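You operate a simulated robot arm through the tools that you are given. There is no shell and no other tool. Be economical: measure what you need, move in short steps, check, and stop when the job is done.

Carry out the task below with a simulated robot arm. There is one attempt and no reset: what you move stays moved.

JOB
Plug the propagator in, run its mat at 30 C until READY lights, then switch off.
Fine: green plug into the seeds socket, switch on after it; at the end mat dial and seeds switch are off.
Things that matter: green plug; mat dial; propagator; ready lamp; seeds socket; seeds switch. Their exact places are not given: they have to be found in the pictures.

It is judged by the outcome, as a careful person would: the job done as asked, and still so three seconds after it is handed in. It fails if anything else is knocked over, pushed out of place, dropped, spilled or broken.

ROBOT AND FRAMES
A 6-joint arm with a fingered hand, hanging from a carriage that runs on a gantry, over the field with the corners [-976, -2563], [303, -2509], [194, 89], [-1085, 35] (x, y) and turns from -4.817 to 7.191 rad about z. Base frame: it is fixed where the carriage stands at the start and does not move with it; the origin is on the floor, on the carriage's upright axis, x ahead of it, y to its left, z up; the surface under the hand at the start is at about z = 740. Lengths are in mm, angles in rad, forces in N, time in s.
With the tool pointing down near the work surface it reaches from about 100 to 360 mm from the robot's upright axis, wherever it stands. Its first joint turns from -2.897 to 2.897 rad. Places, roughly: mat dial [300, 600, 900]; propagator [100, 700, 800]; ready lamp [300, 600, 800]; seeds socket [300, 500, 800]; seeds switch [300, 500, 800]. Payload 4 kg.
Tool frame: the origin (TCP) lies between the finger pads and is the grasp point; the fingertips stand 30 mm ahead of it; z points along the fingers, y is the line along which they close. Largest opening 104 mm; the body of the gripper starts 35 mm behind the TCP. The gripper is a hand of 5 fingers: y runs from the thumb to the fingers, the wrist lies at [-15, -113, -190] in the tool frame, and closing takes about 1.5 s.
Orientation is that of the tool frame in the base frame, as a unit quaternion [x, y, z, w]. With the fingers straight down and the wrist toward the robot, the tool's x, y and z point along [0, 1, 0], [1, 0, 0] and [0, 0, -1] of the base frame.

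CONTROLS
- The arm moves only by the tool apply_moves. Its argument "deltas" is a list of rows, each a list of 7 numbers: the shift along the tool's x, y, z in mm, then the turn, a rotation vector about the tool's x, y, z in rad, then the opening, from 0 (shut) to 1 (fully open). In form: [[tx, ty, tz, ax, ay, az, claw], ...]. A call has 1 to 20 rows; each row is the pose to reach, as a shift and turn from the pose commanded when the call began, along the tool's axes at that moment. Each row takes 0.2 s and may step no farther than 50 mm and 0.15 rad from the row before; otherwise, or with a gripper value out of range, the whole call is refused. A pose out of reach is approached as far as the arm can. The call stops where the force on the tool passes 40 N (or 10 N more than at its start, if that is more) or the arm is blocked; 0.2 s more then pass. The fingers move at their own pace (about 45 mm/s each) and stop on an object; they squeeze with about 32 N. The grip force told is the motor's: it shows also when the fingers shut on nothing. Time passes only in rows, and 0.2 s behind the last, so rows that repeat a pose let the fingers close. The reply holds the time, the measured pose of the TCP, the force on the tool along the base axes, the opening and the grip force, in the units named above and with some noise, with the torque about the TCP (base axes, N m) and any sound that the robot's microphone picked up.
- Cameras (640 x 400 px; columns grow to the right, rows downward): "scene" is now at [196, 53.2, 1859.2]; the picture's right is [1.00, -0.06, 0.00], its down [-0.05, -0.89, -0.45] and it looks along [0.03, 0.45, -0.90] (base axes); focal length 251 px, centre (320, 200). "wrist" rides on the gripper at [60, -83, -120] in the tool frame; the picture's right is [-0.79, 0.29, -0.54], its down [-0.56, -0.71, 0.44] and it looks along [-0.26, 0.65, 0.72] (tool axes); focal length 234 px, centre (320, 200).
- capture(camera): a new picture of that camera. The clock stands still meanwhile.
- raise_lower(by): slides the trunk up (or, below 0, down) by that many mm; the arm and the scene camera ride with it, the base frame stays. It gives what a move gives, with no picture.
- base_move(legs): drives the robot by 1 to 6 legs, each [ahead, left, turn to the left] in mm, mm and rad, along the robot's own axes; the way and the turn of a leg run together, so that a leg with both is an arc; at most 1500 mm and 3.142 rad a leg. The arm and the cameras ride along, it lands a little off, and it stops where it bumps. It keeps to its track: a leg is cut to what the track allows. It gives what a move gives.
- preshape(shape): the hand has 5 fingers and takes this shape, open, in about a second: jaw (thumb against the fingers, like two jaws); tri (thumb and two fingers); tip (a fingertip pinch); poke (one finger out to press); point (the index stretched); flat (the hand flat); cup (the hand cupped); fist (a fist). The gripper value then closes the fingers along that shape, each until it touches; the sizes above hold for jaw. It gives what a move gives, with no picture.
- pan_tilt(pan, tilt): turns the head with the scene camera to pan (to the left, within 2.705 rad either way) and tilt (down, from -0.506 to 1.204), counted from straight ahead of the robot. It gives what a move gives.
- locate(camera, pixels): there is no depth. For up to 12 entries [column, row, z] of the newest picture of that camera ("zoom" is the newest enlarged one), the place [x, y] in the base frame at which the ray of that pixel passes the height z, good to about 3 mm, but the place of the scene camera against the robot may be out by one fixed shift of up to 18 mm in any direction. The clock stands still meanwhile.
- zoom(camera, box): a new picture of the part [left, top, right, bottom] of that camera's present view, enlarged. The clock stands still meanwhile.
- close_job(): hands the job in; it is judged then, once.

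Work in short steps. Measure before you move; look again where a grasp or a placing could have gone wrong, and mend it. You have 80 turns and 48 pictures in all, those below and enlarged ones among them. Open the gripper and draw the arm clear of the work before you hand the job in, unless the task says otherwise; then end with one line.

The tools are called after "Emit:" as name(argument=value, ...) on one line, values as JSON. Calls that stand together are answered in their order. apply_moves: Moves the arm, as the interface text tells. Its arguments: {"type":"object","properties":{"deltas":{"type":"array","items":{"type":"array","items":{"type":"number"}}}},"required":["deltas"]} The other tools are called the same way: raise_lower (by) slides the trunk up or down; preshape (shape) gives the hand a shape; base_move (legs) drives the base; pan_tilt (pan, tilt) turns the head that bears the scene camera; capture (camera) takes a picture; locate (camera, pixels) gives the place at which the rays of pixels pass given heights; zoom (camera, box) takes an enlarged picture of a part of a camera's view; close_job () hands the job in.

At the start:

```text
time: 0.0
position: [115.8, 542.2, 1116.6]
ee_rot: [0.707, 0.707, 0.0, 0.0]
wrist_force: [-1.2, -0.3, 0.3]
ft_torque: [-0.03, 0.01, 0.0]
width: 103.6
finger_force: 0.1
shape: jaw
trunk travel left (down, up): [-598.0, 0.0]
robot x, y, heading: [-2.4, 3.5, -0.001]
head pan, tilt: [1.511, 1.108]
```

scene: 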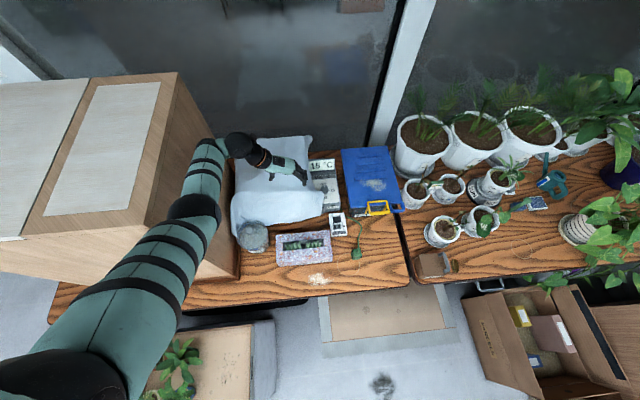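
wrist: 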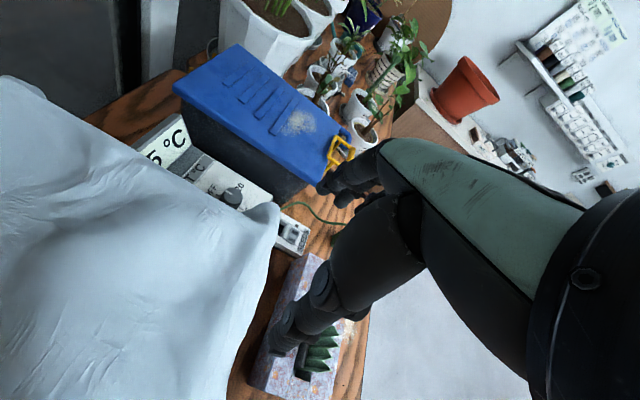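

The scene shows a controller at about (325,180), a socket strip at (338,224) and a green plug at about (357,252). I zoom in on these.

Emit:
zoom(camera="scene", box=[220, 130, 412, 290])

Emit:
zoom(camera="scene", box=[295, 145, 375, 265])

```text
2.50 times, centred on (316, 210) of scene
```

zoom: 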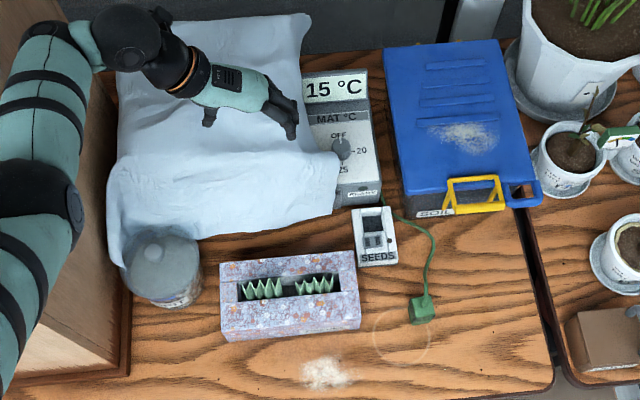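

```text
3.33 times, centred on (335, 205) of scene
```

zoom: 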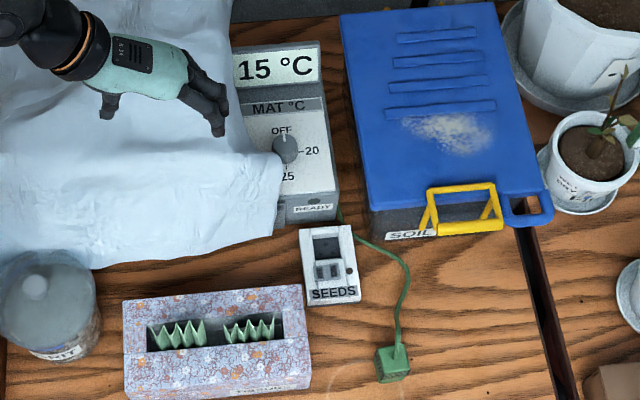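

Measure the main points, at guessed heights.

Emit:
locate(camera="zoom", pixels=[[286, 148, 840], [286, 148, 800], [330, 270, 740], [330, 270, 780], [393, 365, 740], [393, 365, 760], [320, 208, 780], [215, 345, 740], [282, 131, 840], [308, 150, 840], [288, 176, 840], [220, 130, 1086]])

Emit:
capture(camera="wrist")

Emit:
zoom(camera="wrist", box=[130, 100, 350, 260])

```text
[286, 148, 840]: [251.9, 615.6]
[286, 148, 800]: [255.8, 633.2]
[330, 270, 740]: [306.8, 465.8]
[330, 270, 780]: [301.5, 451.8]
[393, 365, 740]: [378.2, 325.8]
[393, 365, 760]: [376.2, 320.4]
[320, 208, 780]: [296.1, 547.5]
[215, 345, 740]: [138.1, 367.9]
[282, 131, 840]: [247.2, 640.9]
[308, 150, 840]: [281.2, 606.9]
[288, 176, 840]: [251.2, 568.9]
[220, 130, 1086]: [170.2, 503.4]
```

```text
43 pictures are left
```

wrist: 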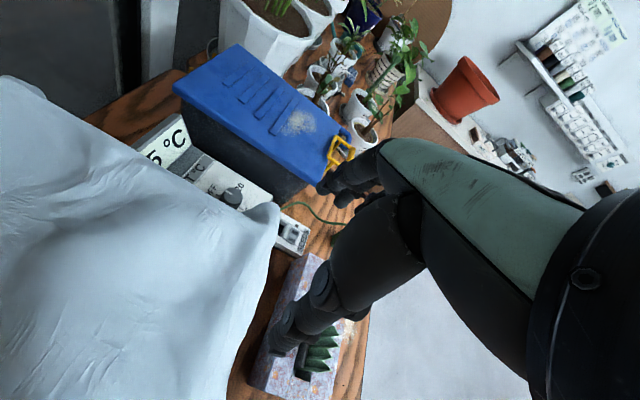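

```text
2.50 times, centred on (240, 180) of wrist
```

zoom: 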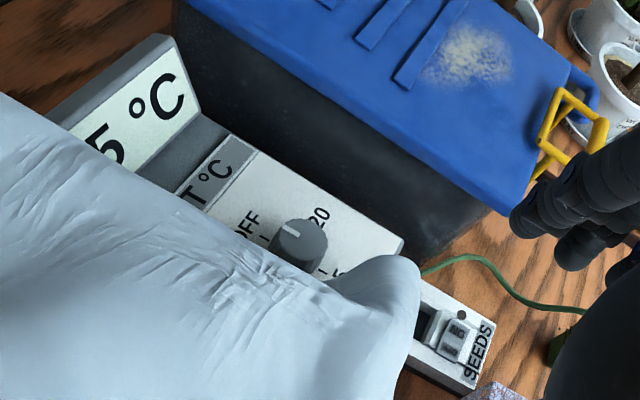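

The reach needs the carriage nearer the bench and to the right. I drive it there at the present height; the hand stays high at 1116.

Emit:
base_move(legs=[[190, 75, 0]])

```text
time: 1.6
position: [302.4, 616.5, 1117.2]
ee_rot: [0.707, 0.707, 0.0, 0.0]
wrist_force: [0.6, -0.3, -0.5]
ft_torque: [0.0, -0.01, -0.03]
width: 103.8
finger_force: 0.1
shape: jaw
trunk travel left (down, up): [-598.0, 0.0]
robot x, y, heading: [188.5, 72.8, -0.004]
head pan, tilt: [1.511, 1.108]
```

Emit:
capture(camera="scene")

Emit:
capture(camera="wrist")

```text
41 pictures are left
```

scene: 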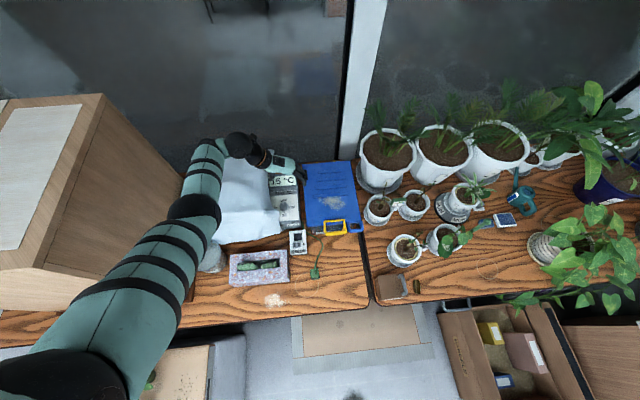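

```text
40 pictures are left
```

wrist: 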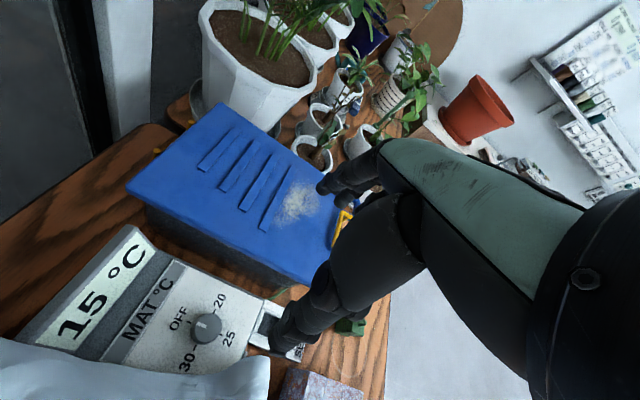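

I move the hand back toward (290,400) so the wrist camera can view the socket and plug, then lower the trunk by 180.

Emit:
apply_moves(deltas=[[-40, 0, 0, 0, 0, 0, 1], [-80, 0, 0, 0, 0, 0, 1], [-120, 0, 0, 0, 0, 0, 1], [-160, 0, 0, 0, 0, 0, 1], [-200, -10, 0, 0, 0, 0, 1], [-220, -20, 0, 0, 0, 0, 1]])

Emit:
raise_lower(by=-180)

Emit:
capture(camera="wrist")

Emit:
capture(camera="scene")

```text
time: 3.0
position: [336.8, 440.6, 1013.0]
ee_rot: [0.706, 0.708, 0.001, -0.001]
wrist_force: [-1.1, -0.6, 0.3]
ft_torque: [-0.03, 0.01, -0.03]
width: 103.5
finger_force: 0.2
shape: jaw
out of reach, approached as far as the arm can: row 1, 2, 3, 4, 5, 6
trunk travel left (down, up): [-598.0, 0.0]
robot x, y, heading: [183.5, 78.5, -0.002]
head pan, tilt: [1.511, 1.108]
```

```text
time: 5.0
position: [337.5, 440.7, 831.8]
ee_rot: [0.706, 0.708, 0.001, -0.001]
wrist_force: [0.5, 0.6, 0.1]
ft_torque: [-0.01, -0.02, -0.02]
width: 103.5
finger_force: 0.1
shape: jaw
trunk travel left (down, up): [-418.0, 180.0]
robot x, y, heading: [188.7, 75.5, 0.002]
head pan, tilt: [1.511, 1.108]
```

```text
39 pictures are left
```

wrist: 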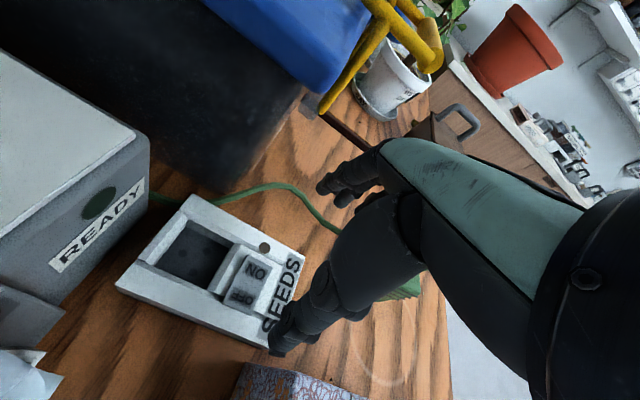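

```text
38 pictures are left
```

scene: 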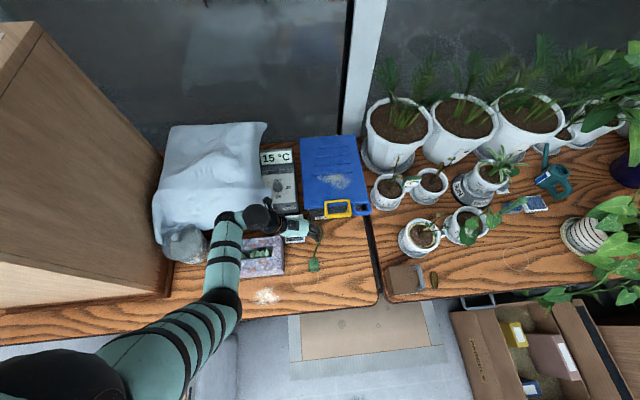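

Wrist view shows socket recess (195,255), rocker (245,285). I zoom there for details.

Emit:
zoom(camera="wrist", box=[70, 160, 330, 360])

Emit:
zoom(camera="scene", box=[270, 200, 350, 280])

```text
2.00 times, centred on (200, 260) of wrist
```

zoom: 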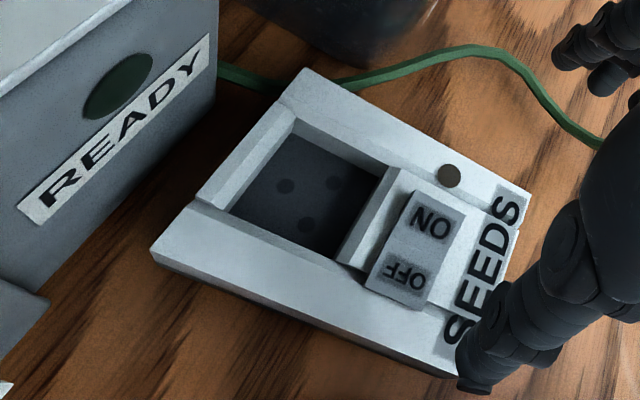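

```text
5.00 times, centred on (310, 240) of scene
```

zoom: 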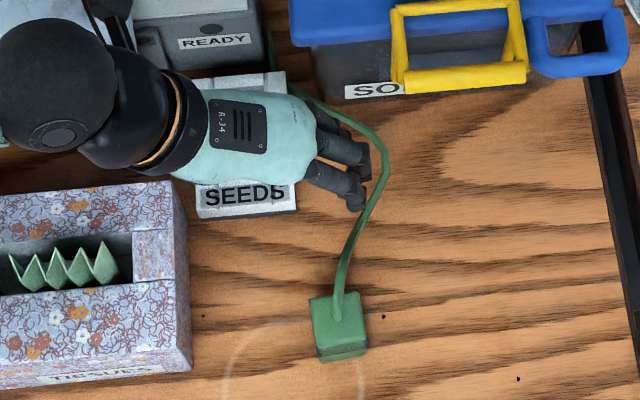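

Use the wrist camera to place the socket, switch, lamp.

Emit:
locate(camera="wrist", pixels=[[147, 290, 740], [147, 290, 760], [191, 254, 750], [191, 254, 760], [206, 220, 765], [178, 270, 765], [269, 250, 770], [257, 270, 775], [246, 295, 775], [265, 248, 765], [129, 203, 800], [222, 194, 765]])

Emit:
locate(camera="scene", pixels=[[314.5, 267, 760], [314.5, 267, 780], [314, 271.5, 740], [316, 270.5, 740], [293, 247, 760], [307, 246, 760]])

```text
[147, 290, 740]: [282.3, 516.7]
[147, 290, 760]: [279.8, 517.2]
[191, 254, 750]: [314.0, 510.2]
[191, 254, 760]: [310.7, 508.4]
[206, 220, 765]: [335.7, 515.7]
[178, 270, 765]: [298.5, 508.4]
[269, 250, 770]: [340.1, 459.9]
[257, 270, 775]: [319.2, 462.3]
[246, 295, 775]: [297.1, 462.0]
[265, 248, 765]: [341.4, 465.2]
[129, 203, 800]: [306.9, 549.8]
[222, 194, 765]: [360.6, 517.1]
```

```text
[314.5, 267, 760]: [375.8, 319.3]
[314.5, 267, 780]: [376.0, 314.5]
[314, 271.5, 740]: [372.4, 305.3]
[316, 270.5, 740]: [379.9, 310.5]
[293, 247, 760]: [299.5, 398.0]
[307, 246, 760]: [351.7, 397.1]
```

Test how the commanded pose stands after the clipped move, with a zero move.

Emit:
apply_moves(deltas=[[0, 0, 0, 0, 0, 0, 1]])

```text
time: 5.4
position: [338.0, 441.3, 833.0]
ee_rot: [0.706, 0.708, 0.001, 0.0]
wrist_force: [0.0, 0.2, 0.5]
ft_torque: [-0.03, -0.02, 0.05]
width: 103.5
finger_force: 0.1
shape: jaw
trunk travel left (down, up): [-418.0, 180.0]
robot x, y, heading: [191.2, 73.5, 0.002]
head pan, tilt: [1.511, 1.108]
```

Commanded pose follows the measured one. Move toward (377,265,860) to view the plug.

Emit:
apply_moves(deltas=[[-30, 10, -25, 0, 0, 0, 1], [-70, 20, -25, 0, 0, 0, 1], [-110, 30, -25, 0, 0, 0, 1], [-150, 40, -25, 0, 0, 0, 1], [-178, 40, -25, 0, 0, 0, 1]])

Emit:
capture(camera="wrist")

```text
time: 6.6
position: [383.6, 261.0, 854.9]
ee_rot: [0.705, 0.709, 0.001, -0.001]
wrist_force: [-0.7, -0.2, 0.3]
ft_torque: [-0.03, -0.01, 0.04]
width: 103.6
finger_force: 0.0
shape: jaw
out of reach, approached as far as the arm can: row 1, 2, 3, 4
trunk travel left (down, up): [-418.0, 180.0]
robot x, y, heading: [187.9, 75.0, 0.001]
head pan, tilt: [1.511, 1.108]
```

```text
35 pictures are left
```

wrist: 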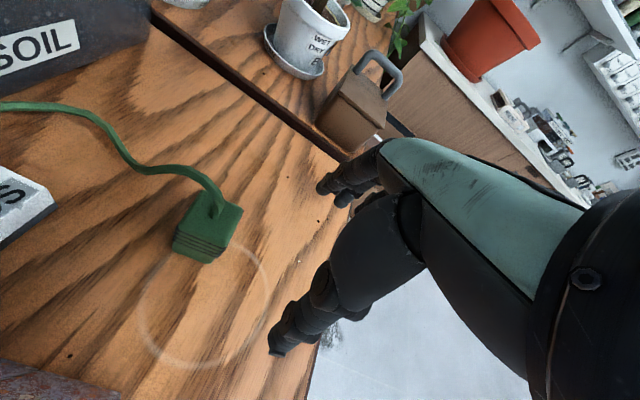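

Emit:
zoom(camera="wrist", box=[120, 150, 300, 290])

Emit:
locate(camera="wrist", pixels=[[173, 251, 740], [222, 263, 740], [172, 251, 730], [222, 263, 730], [184, 196, 775], [242, 207, 775], [225, 247, 775], [178, 232, 775], [217, 210, 775], [184, 196, 765], [225, 247, 765]])

```text
2.86 times, centred on (210, 220) of wrist
```

zoom: 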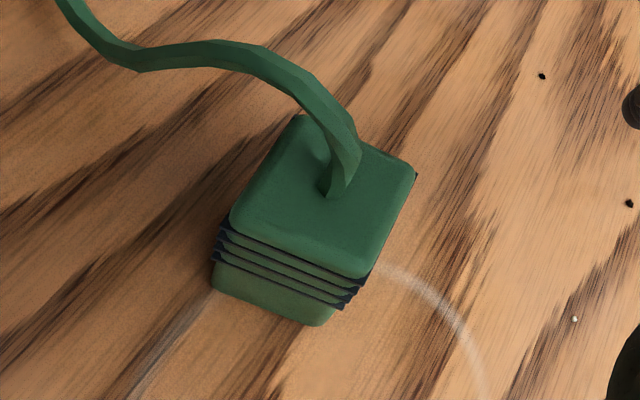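

```text
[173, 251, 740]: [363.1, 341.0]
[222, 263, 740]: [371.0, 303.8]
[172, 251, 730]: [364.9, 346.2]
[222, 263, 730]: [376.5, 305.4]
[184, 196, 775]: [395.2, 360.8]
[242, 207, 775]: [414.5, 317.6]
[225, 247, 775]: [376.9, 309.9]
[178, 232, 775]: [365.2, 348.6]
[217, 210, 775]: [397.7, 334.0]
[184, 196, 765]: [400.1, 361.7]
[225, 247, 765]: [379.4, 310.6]
```

Plug is upright with cord out of the top, about 40 mm square. I move closer for a second view to triangulate its height and yaw.

Emit:
apply_moves(deltas=[[15, 0, 10, 0, 0, 0, 1], [30, -5, 20, 0, 0, 0, 1], [40, -10, 20, 0, 0, 0, 1]])

Emit:
zoom(camera="wrist", box=[140, 150, 364, 290])

```text
time: 7.4
position: [370.4, 303.3, 836.8]
ee_rot: [0.706, 0.708, 0.001, -0.001]
wrist_force: [0.9, 0.9, -0.2]
ft_torque: [0.01, 0.01, -0.01]
width: 103.7
finger_force: 0.1
shape: jaw
trunk travel left (down, up): [-418.0, 180.0]
robot x, y, heading: [190.7, 76.5, 0.0]
head pan, tilt: [1.511, 1.108]
```

```text
2.86 times, centred on (252, 220) of wrist
```

zoom: 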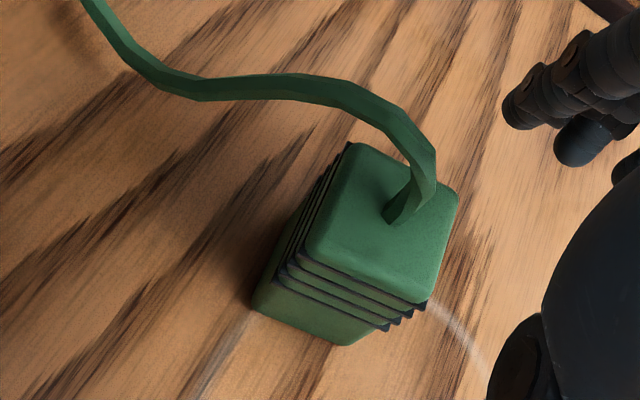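

Emit:
locate(camera="zoom", pixels=[[352, 145, 799], [457, 192, 799], [428, 300, 799], [303, 248, 799], [255, 307, 740], [345, 345, 740], [393, 215, 799], [437, 160, 815], [350, 77, 830], [200, 90, 780], [283, 268, 770], [390, 328, 770]])

```text
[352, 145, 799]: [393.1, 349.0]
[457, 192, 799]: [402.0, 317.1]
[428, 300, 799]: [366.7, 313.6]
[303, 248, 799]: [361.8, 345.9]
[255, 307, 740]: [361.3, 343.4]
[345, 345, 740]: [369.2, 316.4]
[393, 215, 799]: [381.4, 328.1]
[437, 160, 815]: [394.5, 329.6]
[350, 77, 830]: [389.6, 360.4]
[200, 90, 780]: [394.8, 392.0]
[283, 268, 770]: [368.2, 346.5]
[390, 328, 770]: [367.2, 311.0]
```

Triangulated: bench z≈740, plug top z≈799, centre ≈(382,331), ~34 mm square, yaw ≈0.14. I move over it with that yaw and descend to TCP z≈792.

Emit:
apply_moves(deltas=[[14, 6, 0, 0, 0, -0.07, 1], [28, 11.5, 0, 0, 0, -0.14, 1], [28, 11.5, 15, 0, 0, -0.14, 1], [28, 11.5, 30, 0, 0, -0.14, 1], [28, 11.5, 45, 0, 0, -0.14, 1]])

Emit:
capture(camera="wrist")

Emit:
zoom(camera="scene", box=[270, 200, 370, 280])

```text
time: 8.6
position: [380.8, 331.0, 791.1]
ee_rot: [0.655, 0.756, 0.0, 0.0]
wrist_force: [0.0, 0.3, 1.1]
ft_torque: [-0.03, 0.02, 0.01]
width: 103.4
finger_force: 0.1
shape: jaw
trunk travel left (down, up): [-418.0, 180.0]
robot x, y, heading: [190.4, 76.6, 0.001]
head pan, tilt: [1.511, 1.108]
```

```text
32 pictures are left
```

wrist: 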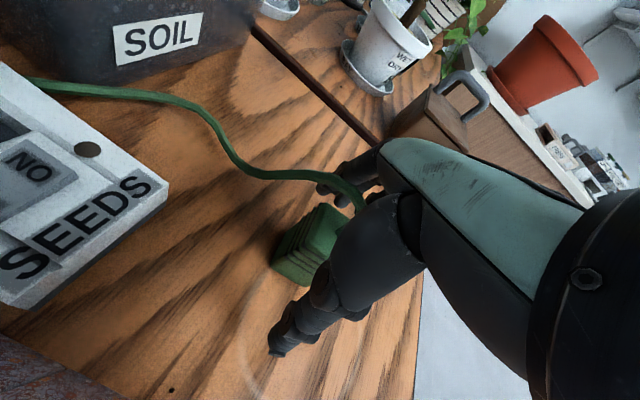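

```text
5.00 times, centred on (320, 240) of scene
```

zoom: 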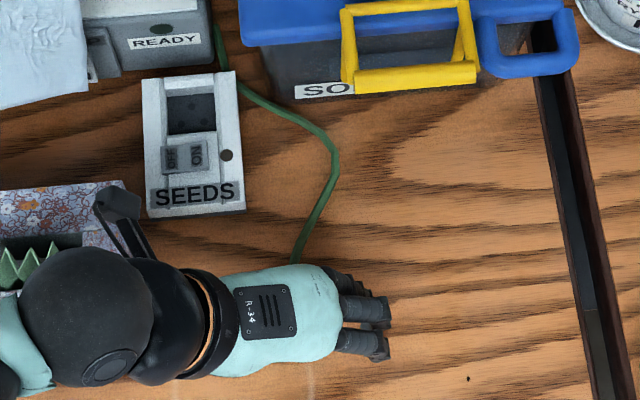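

The plug sits between thumb and fingers. Close the grip and meanwhile locate the socket in the unobstructed scene view.

Emit:
apply_moves(deltas=[[0, 0, 0, 0, 0, 0, 0.6], [0, 0, 0, 0, 0, 0, 0], [0, 0, 0, 0, 0, 0, 0], [0, 0, 0, 0, 0, 0, 0], [0, 0, 0, 0, 0, 0, 0], [0, 0, 0, 0, 0, 0, 0], [0, 0, 0, 0, 0, 0, 0], [0, 0, 0, 0, 0, 0, 0]])

Emit:
locate(camera="zoom", pixels=[[142, 79, 765], [234, 71, 765], [245, 207, 765], [149, 215, 765], [166, 95, 765], [215, 92, 765], [216, 132, 765], [169, 136, 765], [192, 113, 750], [190, 156, 770], [165, 158, 770], [213, 153, 770]])

```text
time: 10.4
position: [380.2, 330.7, 790.9]
ee_rot: [0.655, 0.755, 0.001, -0.002]
wrist_force: [-0.3, 0.1, -0.2]
ft_torque: [0.03, 0.03, 0.0]
width: 30.8
finger_force: 32.1
shape: jaw
trunk travel left (down, up): [-418.0, 180.0]
robot x, y, heading: [186.6, 73.4, 0.005]
head pan, tilt: [1.511, 1.108]
```

```text
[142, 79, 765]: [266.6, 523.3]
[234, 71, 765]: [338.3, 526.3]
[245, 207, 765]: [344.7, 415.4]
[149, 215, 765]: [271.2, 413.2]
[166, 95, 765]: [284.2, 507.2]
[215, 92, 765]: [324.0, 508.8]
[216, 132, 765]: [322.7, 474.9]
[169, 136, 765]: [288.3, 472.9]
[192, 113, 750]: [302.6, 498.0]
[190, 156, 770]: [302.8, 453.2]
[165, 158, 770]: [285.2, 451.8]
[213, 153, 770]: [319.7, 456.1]
```

Gripped at 30.8 mm. Lift 75 mm straight, yaw back to the socket's ≈0.04, and check.

Emit:
apply_moves(deltas=[[0, 0, -15, 0, 0, 0, 0], [0, 0, -35, 0, 0, 0, 0], [0, 0, -55, 0, 0, 0.05, 0], [0, 0, -75, 0, 0, 0.1, 0], [25, -10, -75, 0, 0, 0.1, 0], [50, -20, -75, 0, 0, 0.1, 0], [75, -35, -75, 0, 0, 0.1, 0], [100, -45, -75, 0, 0, 0.1, 0]])

Emit:
capture(camera="wrist")

```text
time: 12.2
position: [339.1, 435.3, 838.3]
ee_rot: [0.691, 0.723, 0.001, -0.002]
wrist_force: [-1.1, 1.0, -0.8]
ft_torque: [0.05, 0.0, 0.02]
width: 30.5
finger_force: 32.4
shape: jaw
out of reach, approached as far as the arm can: row 4, 5, 6, 7, 8
trunk travel left (down, up): [-418.0, 180.0]
robot x, y, heading: [187.4, 71.4, 0.005]
head pan, tilt: [1.511, 1.108]
```

```text
30 pictures are left
```

wrist: 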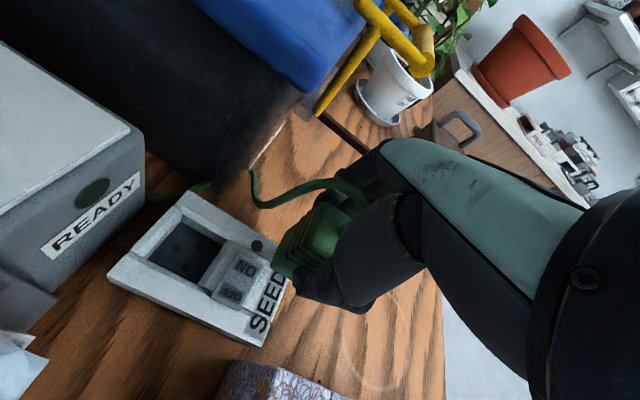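

Raise the trunk 40 for clearance, and locate the yellow handle and socket in the pictures taken.

Emit:
locate(camera="zoom", pixels=[[345, 90, 850], [345, 90, 900], [345, 10, 900], [265, 75, 900]])

Emit:
locate(camera="wrist", pixels=[[184, 192, 760], [108, 275, 760], [253, 345, 760], [108, 280, 740], [323, 112, 850], [323, 112, 900]])

Emit:
raise_lower(by=40)

```text
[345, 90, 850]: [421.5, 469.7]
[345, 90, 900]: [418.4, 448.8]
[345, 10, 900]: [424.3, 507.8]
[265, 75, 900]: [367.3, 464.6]
```

```text
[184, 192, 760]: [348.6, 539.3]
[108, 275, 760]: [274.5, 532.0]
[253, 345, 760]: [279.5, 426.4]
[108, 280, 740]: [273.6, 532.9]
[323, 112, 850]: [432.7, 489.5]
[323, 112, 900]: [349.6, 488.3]
```

```text
time: 13.0
position: [339.2, 433.4, 876.7]
ee_rot: [0.69, 0.723, 0.0, -0.002]
wrist_force: [0.2, 0.8, -0.3]
ft_torque: [-0.02, 0.01, 0.0]
width: 30.5
finger_force: 32.2
shape: jaw
trunk travel left (down, up): [-458.0, 140.0]
robot x, y, heading: [188.1, 75.5, -0.0]
head pan, tilt: [1.511, 1.108]
```

Move to about (312,456) so the socket appears next to the held plug.

Emit:
apply_moves(deltas=[[12, -13, 0, 0, 0, 0, 0], [23, -26, 0, 0, 0, 0, 0]])

Emit:
zoom(camera="wrist", box=[120, 160, 360, 350])

```text
time: 13.6
position: [314.5, 458.7, 873.9]
ee_rot: [0.691, 0.723, 0.001, -0.002]
wrist_force: [0.3, -0.6, -0.7]
ft_torque: [0.01, 0.01, 0.0]
width: 30.5
finger_force: 32.3
shape: jaw
out of reach, approached as far as the arm can: row 2
trunk travel left (down, up): [-458.0, 140.0]
robot x, y, heading: [189.5, 77.0, 0.003]
head pan, tilt: [1.511, 1.108]
```

```text
2.11 times, centred on (240, 255) of wrist
```

zoom: 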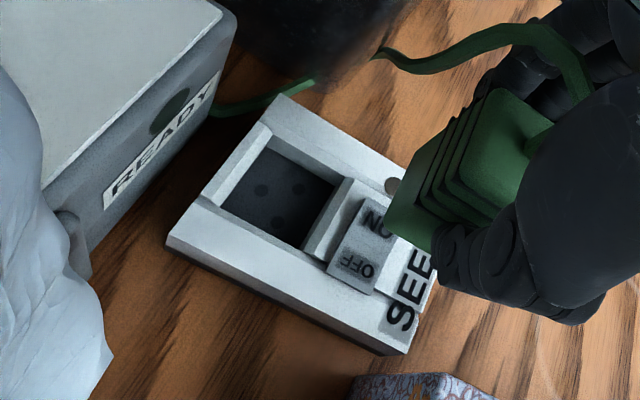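

Emit:
locate(camera="zoom", pixels=[[279, 95, 760], [167, 238, 760], [272, 136, 760], [200, 198, 760], [340, 178, 760], [308, 248, 760], [220, 208, 750], [271, 148, 750], [335, 180, 750], [302, 246, 750], [400, 350, 760], [345, 262, 775]])

```text
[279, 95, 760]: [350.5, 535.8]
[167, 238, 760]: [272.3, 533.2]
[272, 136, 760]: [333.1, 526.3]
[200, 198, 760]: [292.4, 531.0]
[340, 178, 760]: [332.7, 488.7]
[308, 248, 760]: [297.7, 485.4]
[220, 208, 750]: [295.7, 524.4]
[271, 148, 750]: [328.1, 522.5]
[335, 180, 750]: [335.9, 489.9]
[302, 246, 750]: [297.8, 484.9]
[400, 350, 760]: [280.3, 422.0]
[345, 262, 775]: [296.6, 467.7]
```

Estimates put the recess centre at ≈(313,507), rim z≈760. Move above it, drop to plug bottom ≈790 and look.

Emit:
apply_moves(deltas=[[16, 0, 0, 0, 0, 0, 0], [32, 0, 0, 0, 0, 0, 0], [48, 0.5, 0, 0, 0, 0, 0], [48, 0.5, 15, 0, 0, 0, 0], [48, 0.5, 32, 0, 0, 0, 0]])

Emit:
zoom(camera="wrist", box=[180, 170, 400, 350])

Emit:
zoom(camera="scene", box=[270, 190, 350, 270])

```text
time: 14.8
position: [311.9, 506.1, 841.1]
ee_rot: [0.691, 0.723, 0.001, -0.002]
wrist_force: [0.0, 0.1, -0.1]
ft_torque: [0.0, 0.0, -0.04]
width: 30.7
finger_force: 32.3
shape: jaw
trunk travel left (down, up): [-458.0, 140.0]
robot x, y, heading: [190.4, 76.0, 0.004]
head pan, tilt: [1.511, 1.108]
```

```text
2.22 times, centred on (290, 260) of wrist
```

zoom: 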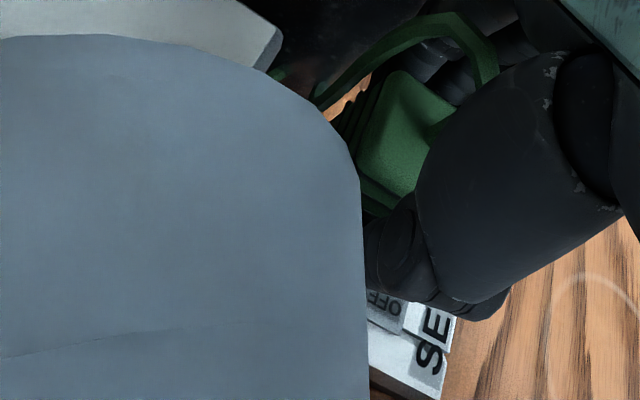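

```text
5.00 times, centred on (310, 230) of scene
```

zoom: 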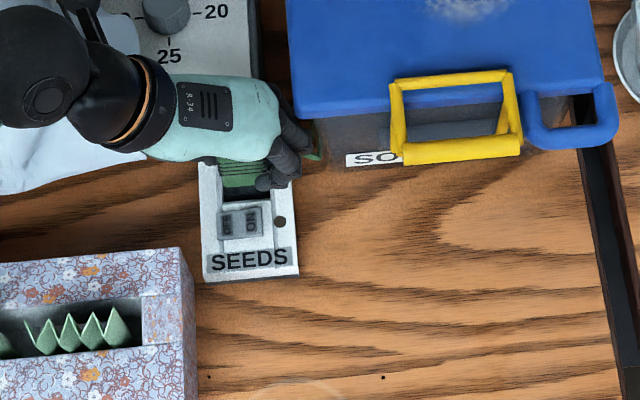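

Emit:
zoom(camera="scene", box=[305, 215, 340, 247])

```text
12.50 times, centred on (322, 231) of scene
```

zoom: 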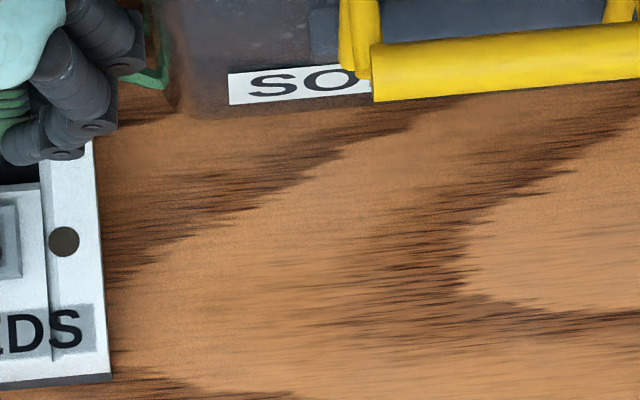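

I mis-aimed; the plug is at px (299,227). Zoom there.

Emit:
zoom(camera="scene", box=[280, 214, 316, 248])

```text
11.76 times, centred on (298, 231) of scene
```

zoom: 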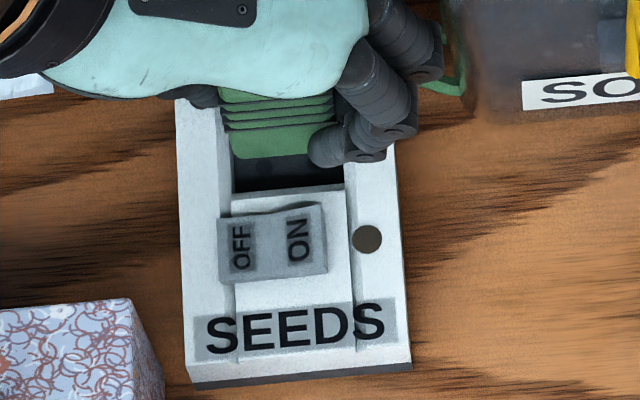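

Emit:
locate(camera="zoom", pixels=[[231, 157, 790], [338, 150, 790], [233, 194, 765], [345, 184, 765], [219, 130, 765], [233, 190, 750], [345, 184, 750], [367, 239, 765], [240, 248, 775], [300, 240, 775], [185, 385, 740], [412, 362, 740]])

```text
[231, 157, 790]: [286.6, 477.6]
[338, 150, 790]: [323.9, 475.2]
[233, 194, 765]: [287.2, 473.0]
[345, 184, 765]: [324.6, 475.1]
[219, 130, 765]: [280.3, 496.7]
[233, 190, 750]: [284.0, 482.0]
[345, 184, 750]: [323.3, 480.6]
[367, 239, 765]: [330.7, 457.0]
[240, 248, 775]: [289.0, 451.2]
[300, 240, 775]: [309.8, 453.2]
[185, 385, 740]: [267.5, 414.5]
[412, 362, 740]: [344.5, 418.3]
```

Plug ridges are parallel with the plate; recess centre is about 2 mm further in x and y. Shift 2 mm and lower step by step.

Emit:
apply_moves(deltas=[[2, 2, 8, 0, 0, 0, 0], [2, 2, 16, 0, 0, 0, 0], [2, 2, 22, 0, 0, 0, 0], [2, 2, 28, 0, 0, 0, 0], [2, 2, 33, 0, 0, 0, 0]])

Emit:
zoom(camera="scene", box=[280, 214, 316, 248])

```text
time: 16.1
position: [314.1, 511.3, 812.2]
ee_rot: [0.693, 0.721, 0.005, -0.002]
wrist_force: [-5.6, -10.8, 28.7]
ft_torque: [-0.26, 0.1, -0.17]
width: 34.0
finger_force: 32.0
shape: jaw
trunk travel left (down, up): [-458.0, 140.0]
robot x, y, heading: [187.2, 73.5, 0.004]
head pan, tilt: [1.511, 1.108]
stopped in row 5: the force on the tool passed its limit at 43 N (the readings are from after the stop); the commanded pose is now the measured one
```

```text
11.76 times, centred on (298, 231) of scene
```

zoom: 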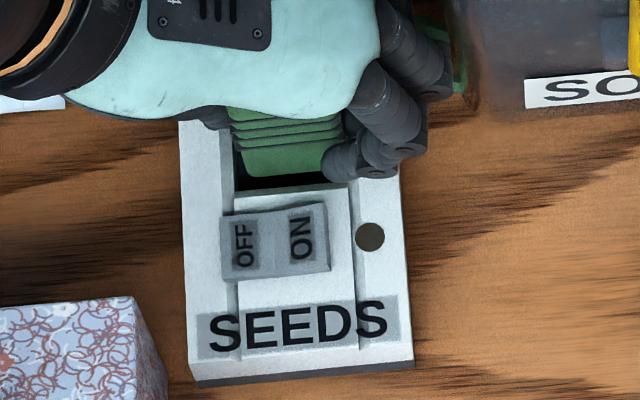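

Contact at TCP z 812: the plug looks too far back (gap at the near side). Measure it.

Emit:
locate(camera="zoom", pixels=[[245, 178, 761], [325, 171, 761], [237, 192, 761], [350, 185, 761], [181, 125, 761], [228, 130, 761], [234, 108, 785], [340, 98, 785]])

```text
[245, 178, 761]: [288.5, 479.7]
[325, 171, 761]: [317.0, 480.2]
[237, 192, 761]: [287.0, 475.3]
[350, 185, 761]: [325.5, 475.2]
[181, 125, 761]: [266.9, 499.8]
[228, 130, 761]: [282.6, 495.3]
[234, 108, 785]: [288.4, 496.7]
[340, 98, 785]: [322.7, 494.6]
```

Plug front edge at 480 vs rim 475: it needs ≈3 mm nearer and ≈1.5 mm right. Lift slightly, shift, and lower again.

Emit:
apply_moves(deltas=[[0, 0, -8, 0, 0, 0, 0], [-3, 1.5, -8, 0, 0, 0, 0], [-3, 1.5, -2, 0, 0, 0, 0], [-3, 1.5, 3, 0, 0, 0, 0], [-3, 1.5, 8, 0, 0, 0, 0], [-3, 1.5, 12, 0, 0, 0, 0]])

Emit:
zoom(camera="scene", box=[280, 214, 316, 248])

```text
time: 17.5
position: [314.3, 507.8, 801.3]
ee_rot: [0.693, 0.721, 0.004, -0.002]
wrist_force: [-10.9, -9.9, 30.9]
ft_torque: [-0.3, 0.87, -0.2]
width: 32.0
finger_force: 31.7
shape: jaw
trunk travel left (down, up): [-458.0, 140.0]
robot x, y, heading: [187.6, 74.9, -0.0]
head pan, tilt: [1.511, 1.108]
```

```text
11.76 times, centred on (298, 231) of scene
```

zoom: 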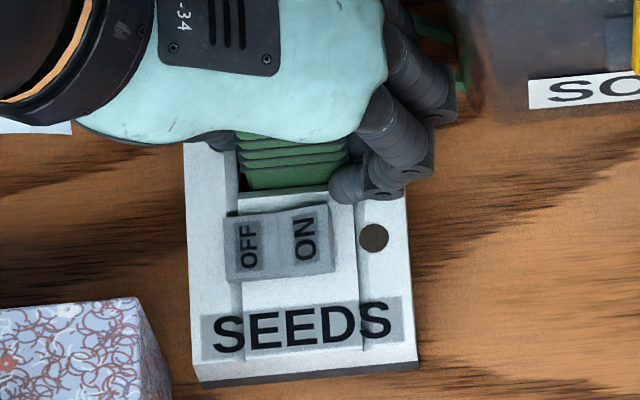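

The plug is entering the recess (TCP 801, 31 N). Continue pushing gently.

Emit:
apply_moves(deltas=[[-1, 0.5, 2, 0, 0, 0, 0], [-1, 0.5, 4, 0, 0, 0, 0], [-1, 0.5, 6, 0, 0, 0, 0], [-1, 0.5, 8, 0, 0, 0, 0]])

```text
time: 17.8
position: [313.6, 507.8, 800.4]
ee_rot: [0.694, 0.72, 0.005, -0.004]
wrist_force: [-10.3, -11.1, 26.1]
ft_torque: [-0.3, 0.78, -0.21]
width: 32.7
finger_force: 32.3
shape: jaw
trunk travel left (down, up): [-458.0, 140.0]
robot x, y, heading: [189.4, 74.4, 0.002]
head pan, tilt: [1.511, 1.108]
stopped in row 1: the force on the tool passed its limit at 48 N (the readings are from after the stop); the commanded pose is now the measured one
```

Firm stop at 800. Release the grip gradually, rise, and look at how the plug sits.

Emit:
apply_moves(deltas=[[0, 0, 0, 0, 0, 0, 0.4], [0, 0, 0, 0, 0, 0, 0.6], [0, 0, 0, 0, 0, 0, 0.7], [0, 0, 0, 0, 0, 0, 0.7], [0, 0, -20, 0, 0, 0, 0.7], [0, 0, -40, 0, 0, 0, 0.7], [-30, 0, -45, 0, 0, 0, 0.7], [-60, 10, -45, 0, 0, 0, 0.7]])

Emit:
capture(camera="wrist")

Emit:
zoom(camera="scene", box=[280, 204, 316, 248])

```text
time: 19.6
position: [328.6, 446.2, 843.6]
ee_rot: [0.694, 0.72, 0.005, -0.004]
wrist_force: [0.1, 0.1, -0.1]
ft_torque: [-0.01, 0.01, -0.03]
width: 72.7
finger_force: 0.0
shape: jaw
trunk travel left (down, up): [-458.0, 140.0]
robot x, y, heading: [191.5, 71.3, -0.004]
head pan, tilt: [1.511, 1.108]
```

```text
22 pictures are left
```

wrist: 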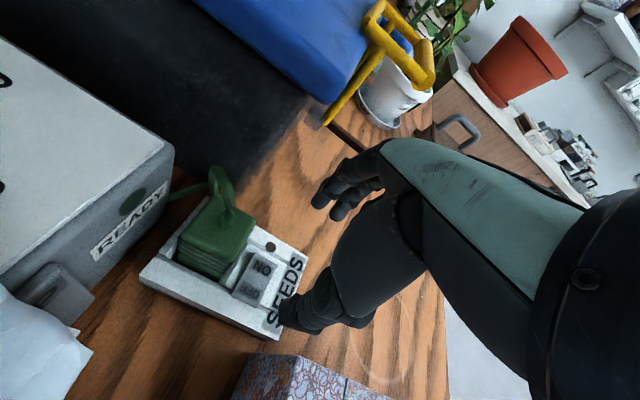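

```text
9.09 times, centred on (298, 226) of scene
```

zoom: 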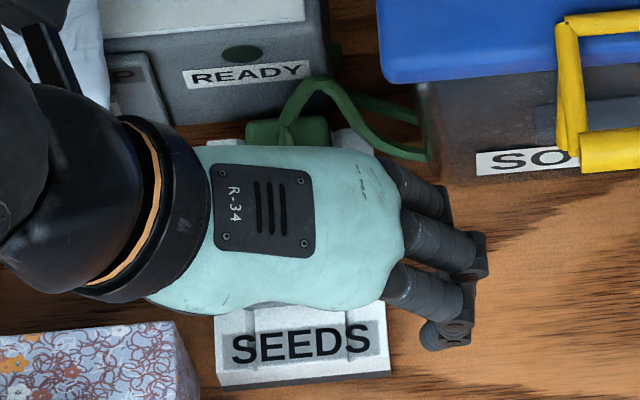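

Emit:
zoom(camera="wrist", box=[120, 150, 330, 340])

```text
2.11 times, centred on (225, 245) of wrist
```

zoom: 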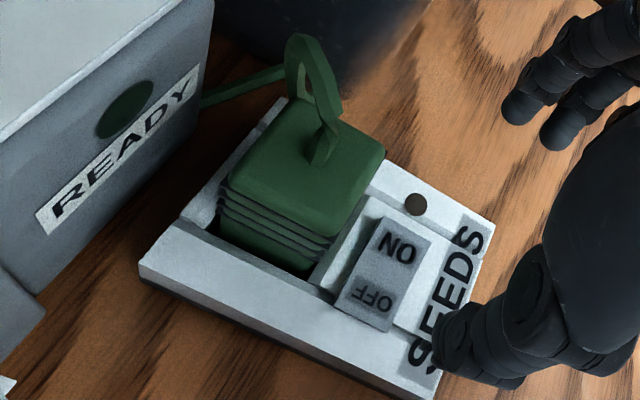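

Emit:
locate(camera="zoom", pixels=[[308, 170, 808], [308, 170, 798], [292, 97, 808], [386, 152, 808], [330, 238, 808], [230, 180, 808], [414, 203, 761], [213, 222, 761], [305, 274, 761]])

```text
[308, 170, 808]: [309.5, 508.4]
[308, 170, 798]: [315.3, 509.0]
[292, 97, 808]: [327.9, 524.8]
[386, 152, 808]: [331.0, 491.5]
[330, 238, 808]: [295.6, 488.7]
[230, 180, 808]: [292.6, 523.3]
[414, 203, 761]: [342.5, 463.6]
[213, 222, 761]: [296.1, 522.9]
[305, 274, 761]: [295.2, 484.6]
```

Plug sits upright within the recess. Now shape the hand to poke, raise a bit to be safe, and look where the fingertip is.

Emit:
preshape(shape="poke")

Emit:
locate(camera="zoom", pixels=[[397, 247, 775], [397, 247, 765], [373, 297, 775], [373, 297, 765], [425, 240, 772], [335, 297, 765]])

Emit:
capture(camera="wrist")

```text
time: 20.5
position: [328.8, 447.0, 844.5]
ee_rot: [0.693, 0.721, 0.006, -0.004]
wrist_force: [-0.7, -0.3, -0.5]
ft_torque: [0.02, 0.04, 0.01]
width: 0.2
finger_force: 0.0
shape: poke
trunk travel left (down, up): [-458.0, 140.0]
robot x, y, heading: [189.3, 76.3, 0.007]
head pan, tilt: [1.511, 1.108]
```

```text
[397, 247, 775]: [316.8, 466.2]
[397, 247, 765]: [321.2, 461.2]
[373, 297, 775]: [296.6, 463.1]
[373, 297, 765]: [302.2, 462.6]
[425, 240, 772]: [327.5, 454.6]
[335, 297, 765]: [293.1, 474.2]
```

```text
19 pictures are left
```

wrist: 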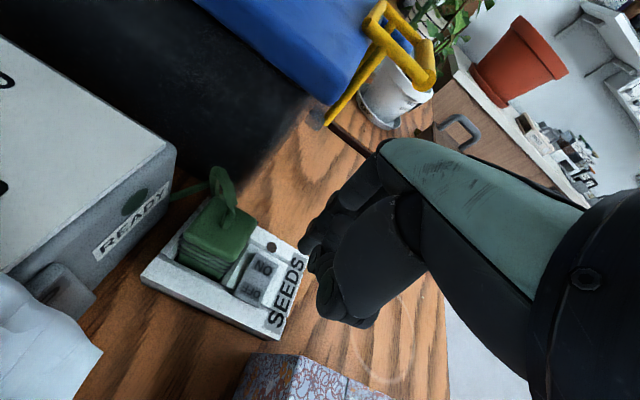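

Fingertip is at about 30 mm ahead of TCP. To keep the knuckles off the plug I tilt the hand 0.45 rad (pointing toward +y) and bring the tip over the ON end.

Emit:
apply_moves(deltas=[[0, -2, 0, 0, 0.15, 0, 0], [-2, -4, 0, 0, 0.3, 0, 0], [-4, -8, 5, 0, 0.45, 0, 0], [-4, -8, 20, 0, 0.45, 0, 0]])

Emit:
zoom(camera="scene", box=[280, 204, 320, 250])

Emit:
zoom(camera="wrist", box=[180, 150, 400, 340])

```text
time: 21.5
position: [319.1, 444.3, 825.7]
ee_rot: [0.674, 0.702, 0.161, -0.164]
wrist_force: [0.9, 0.6, 0.1]
ft_torque: [0.02, -0.04, -0.01]
width: 0.1
finger_force: 17.6
shape: jaw
trunk travel left (down, up): [-458.0, 140.0]
robot x, y, heading: [189.5, 75.0, -0.003]
head pan, tilt: [1.511, 1.108]
```

```text
8.70 times, centred on (300, 227) of scene
```

zoom: 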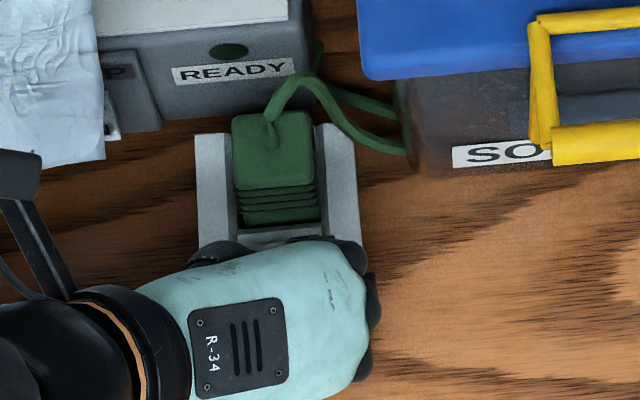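

```text
2.11 times, centred on (290, 245) of wrist
```

zoom: 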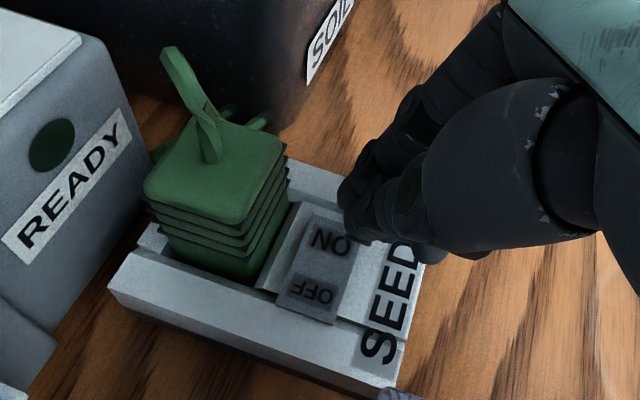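

Closing cancelled the poke shape; I set poke again and keep gripper value 1, then look.

Emit:
preshape(shape="poke")

Emit:
apply_moves(deltas=[[0, 0, 0, 0, 0, 0, 1]])

Emit:
zoom(camera="wrist", box=[180, 150, 400, 340])

```text
time: 22.4
position: [320.6, 442.8, 825.6]
ee_rot: [0.675, 0.701, 0.16, -0.164]
wrist_force: [-0.4, -0.2, 0.3]
ft_torque: [0.03, 0.0, -0.02]
width: 0.0
finger_force: 0.1
shape: poke
trunk travel left (down, up): [-458.0, 140.0]
robot x, y, heading: [192.3, 76.1, 0.002]
head pan, tilt: [1.511, 1.108]
```

```text
time: 22.8
position: [320.8, 443.5, 825.0]
ee_rot: [0.675, 0.702, 0.161, -0.163]
wrist_force: [-0.6, -0.3, -0.4]
ft_torque: [0.02, 0.03, 0.01]
width: 0.2
finger_force: 0.0
shape: poke
trunk travel left (down, up): [-458.0, 140.0]
robot x, y, heading: [187.2, 75.9, -0.001]
head pan, tilt: [1.511, 1.108]
```

```text
2.11 times, centred on (290, 245) of wrist
```

zoom: 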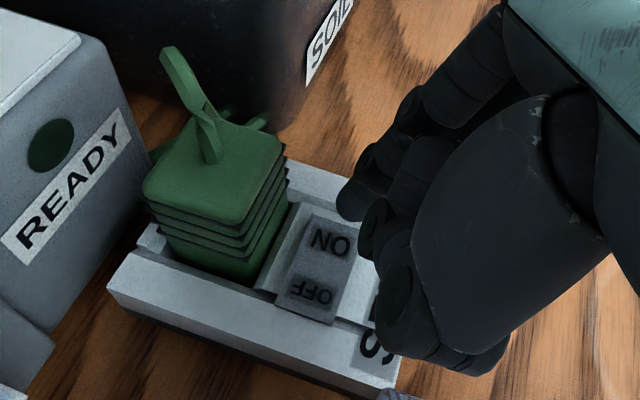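

Tip ≈(320,457,798), above the ON end. Press straight down in steps.

Emit:
apply_moves(deltas=[[-2, 0, 11, 0, 0, 0, 1], [-5, 0, 19, 0, 0, 0, 1], [-7, 0, 24, 0, 0, 0, 1], [-9, 0, 28, 0, 0, 0, 1], [-11, 0, 32, 0, 0, 0, 1], [-13, 0, 36, 0, 0, 0, 1]])

Emit:
zoom(camera="wrist", box=[180, 150, 400, 340])

```text
time: 23.9
position: [324.1, 447.9, 796.7]
ee_rot: [0.678, 0.697, 0.166, -0.164]
wrist_force: [2.3, -13.5, 32.0]
ft_torque: [-0.34, 0.29, 0.17]
width: 0.1
finger_force: 0.1
shape: poke
trunk travel left (down, up): [-458.0, 140.0]
robot x, y, heading: [187.2, 70.7, -0.0]
head pan, tilt: [1.511, 1.108]
stopped in row 5: the force on the tool passed its limit at 50 N (the readings are from after the stop); the commanded pose is now the measured one
```

```text
2.11 times, centred on (290, 245) of wrist
```

zoom: 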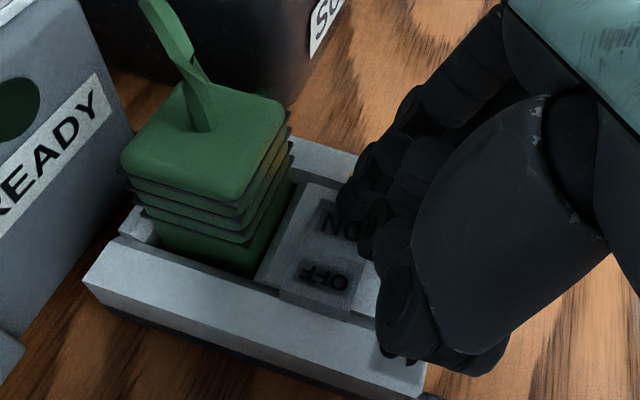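

There's a yellow glow on the plug's side, likely the lamp. Back off and check.

Emit:
apply_moves(deltas=[[5, 0, -12, 0, 0, 0, 1], [10, 0, -25, 0, 0, 0, 1], [-10, 0, -50, 0, 0, 0, 1], [-45, 0, -65, 0, 0, 0, 1]])

Emit:
capture(camera="scene")

Emit:
zoom(camera="scene", box=[270, 160, 330, 250])

```text
time: 24.9
position: [323.4, 378.1, 833.4]
ee_rot: [0.676, 0.699, 0.165, -0.165]
wrist_force: [-0.6, -0.2, 0.1]
ft_torque: [-0.02, -0.02, -0.01]
width: 0.0
finger_force: 0.0
shape: poke
trunk travel left (down, up): [-458.0, 140.0]
robot x, y, heading: [190.0, 79.9, 0.003]
head pan, tilt: [1.511, 1.108]
```

```text
14 pictures are left
```

scene: 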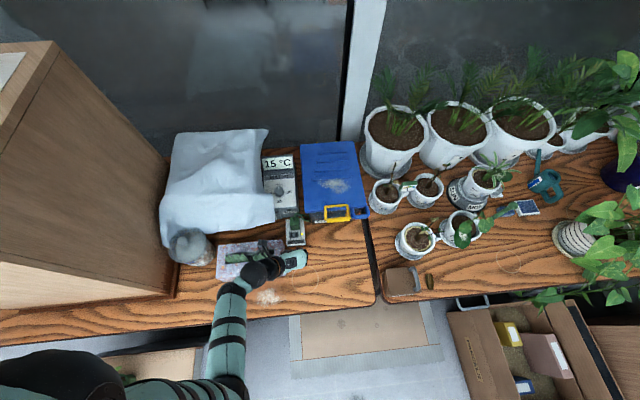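

```text
4.44 times, centred on (300, 205) of scene
```

zoom: 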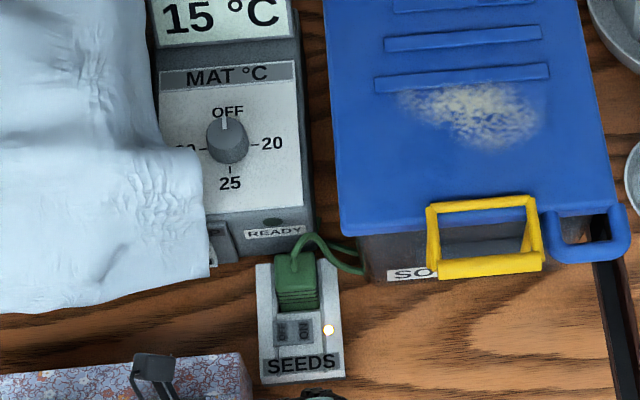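

The seeds lamp is lit and the dial pointer is at OFF. Raise the trunk 80, untilt the hand, then start yawing it so it can grip the dial clear of the cloth.

Emit:
locate(camera="zoom", pixels=[[228, 128, 859], [205, 200, 850], [203, 165, 850], [185, 148, 870], [152, 60, 870], [217, 213, 830], [303, 203, 835], [188, 148, 838], [338, 60, 900]])

Emit:
raise_lower(by=80)

Emit:
apply_moves(deltas=[[0, 0, 0, 0, -0.15, 0, 1], [0, 0, 0, 0, -0.3, 0, 1], [0, 0, 0, 0, -0.45, 0, 1]])

Emit:
preshape(shape="tip")

```text
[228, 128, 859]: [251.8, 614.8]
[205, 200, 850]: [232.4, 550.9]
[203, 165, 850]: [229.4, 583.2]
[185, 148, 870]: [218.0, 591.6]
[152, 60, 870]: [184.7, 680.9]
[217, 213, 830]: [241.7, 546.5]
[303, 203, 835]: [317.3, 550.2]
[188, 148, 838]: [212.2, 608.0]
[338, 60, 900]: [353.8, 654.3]
```

```text
time: 26.1
position: [323.5, 378.7, 912.7]
ee_rot: [0.676, 0.699, 0.164, -0.165]
wrist_force: [-0.3, -0.1, -0.5]
ft_torque: [0.0, 0.0, -0.01]
width: 0.0
finger_force: 0.0
shape: poke
trunk travel left (down, up): [-538.0, 60.0]
robot x, y, heading: [191.6, 73.8, 0.002]
head pan, tilt: [1.511, 1.108]
```

```text
time: 26.9
position: [322.6, 377.2, 911.9]
ee_rot: [0.696, 0.718, 0.008, -0.004]
wrist_force: [0.6, -0.7, -0.3]
ft_torque: [0.06, -0.01, 0.05]
width: 0.1
finger_force: 0.1
shape: poke
trunk travel left (down, up): [-538.0, 60.0]
robot x, y, heading: [189.1, 77.8, -0.001]
head pan, tilt: [1.511, 1.108]
```

```text
time: 27.8
position: [323.0, 377.6, 912.4]
ee_rot: [0.696, 0.718, 0.009, -0.005]
wrist_force: [0.5, -0.2, 0.1]
ft_torque: [0.03, -0.01, 0.01]
width: 103.8
finger_force: 0.0
shape: tip
trunk travel left (down, up): [-538.0, 60.0]
robot x, y, heading: [192.7, 75.7, 0.007]
head pan, tilt: [1.511, 1.108]
```

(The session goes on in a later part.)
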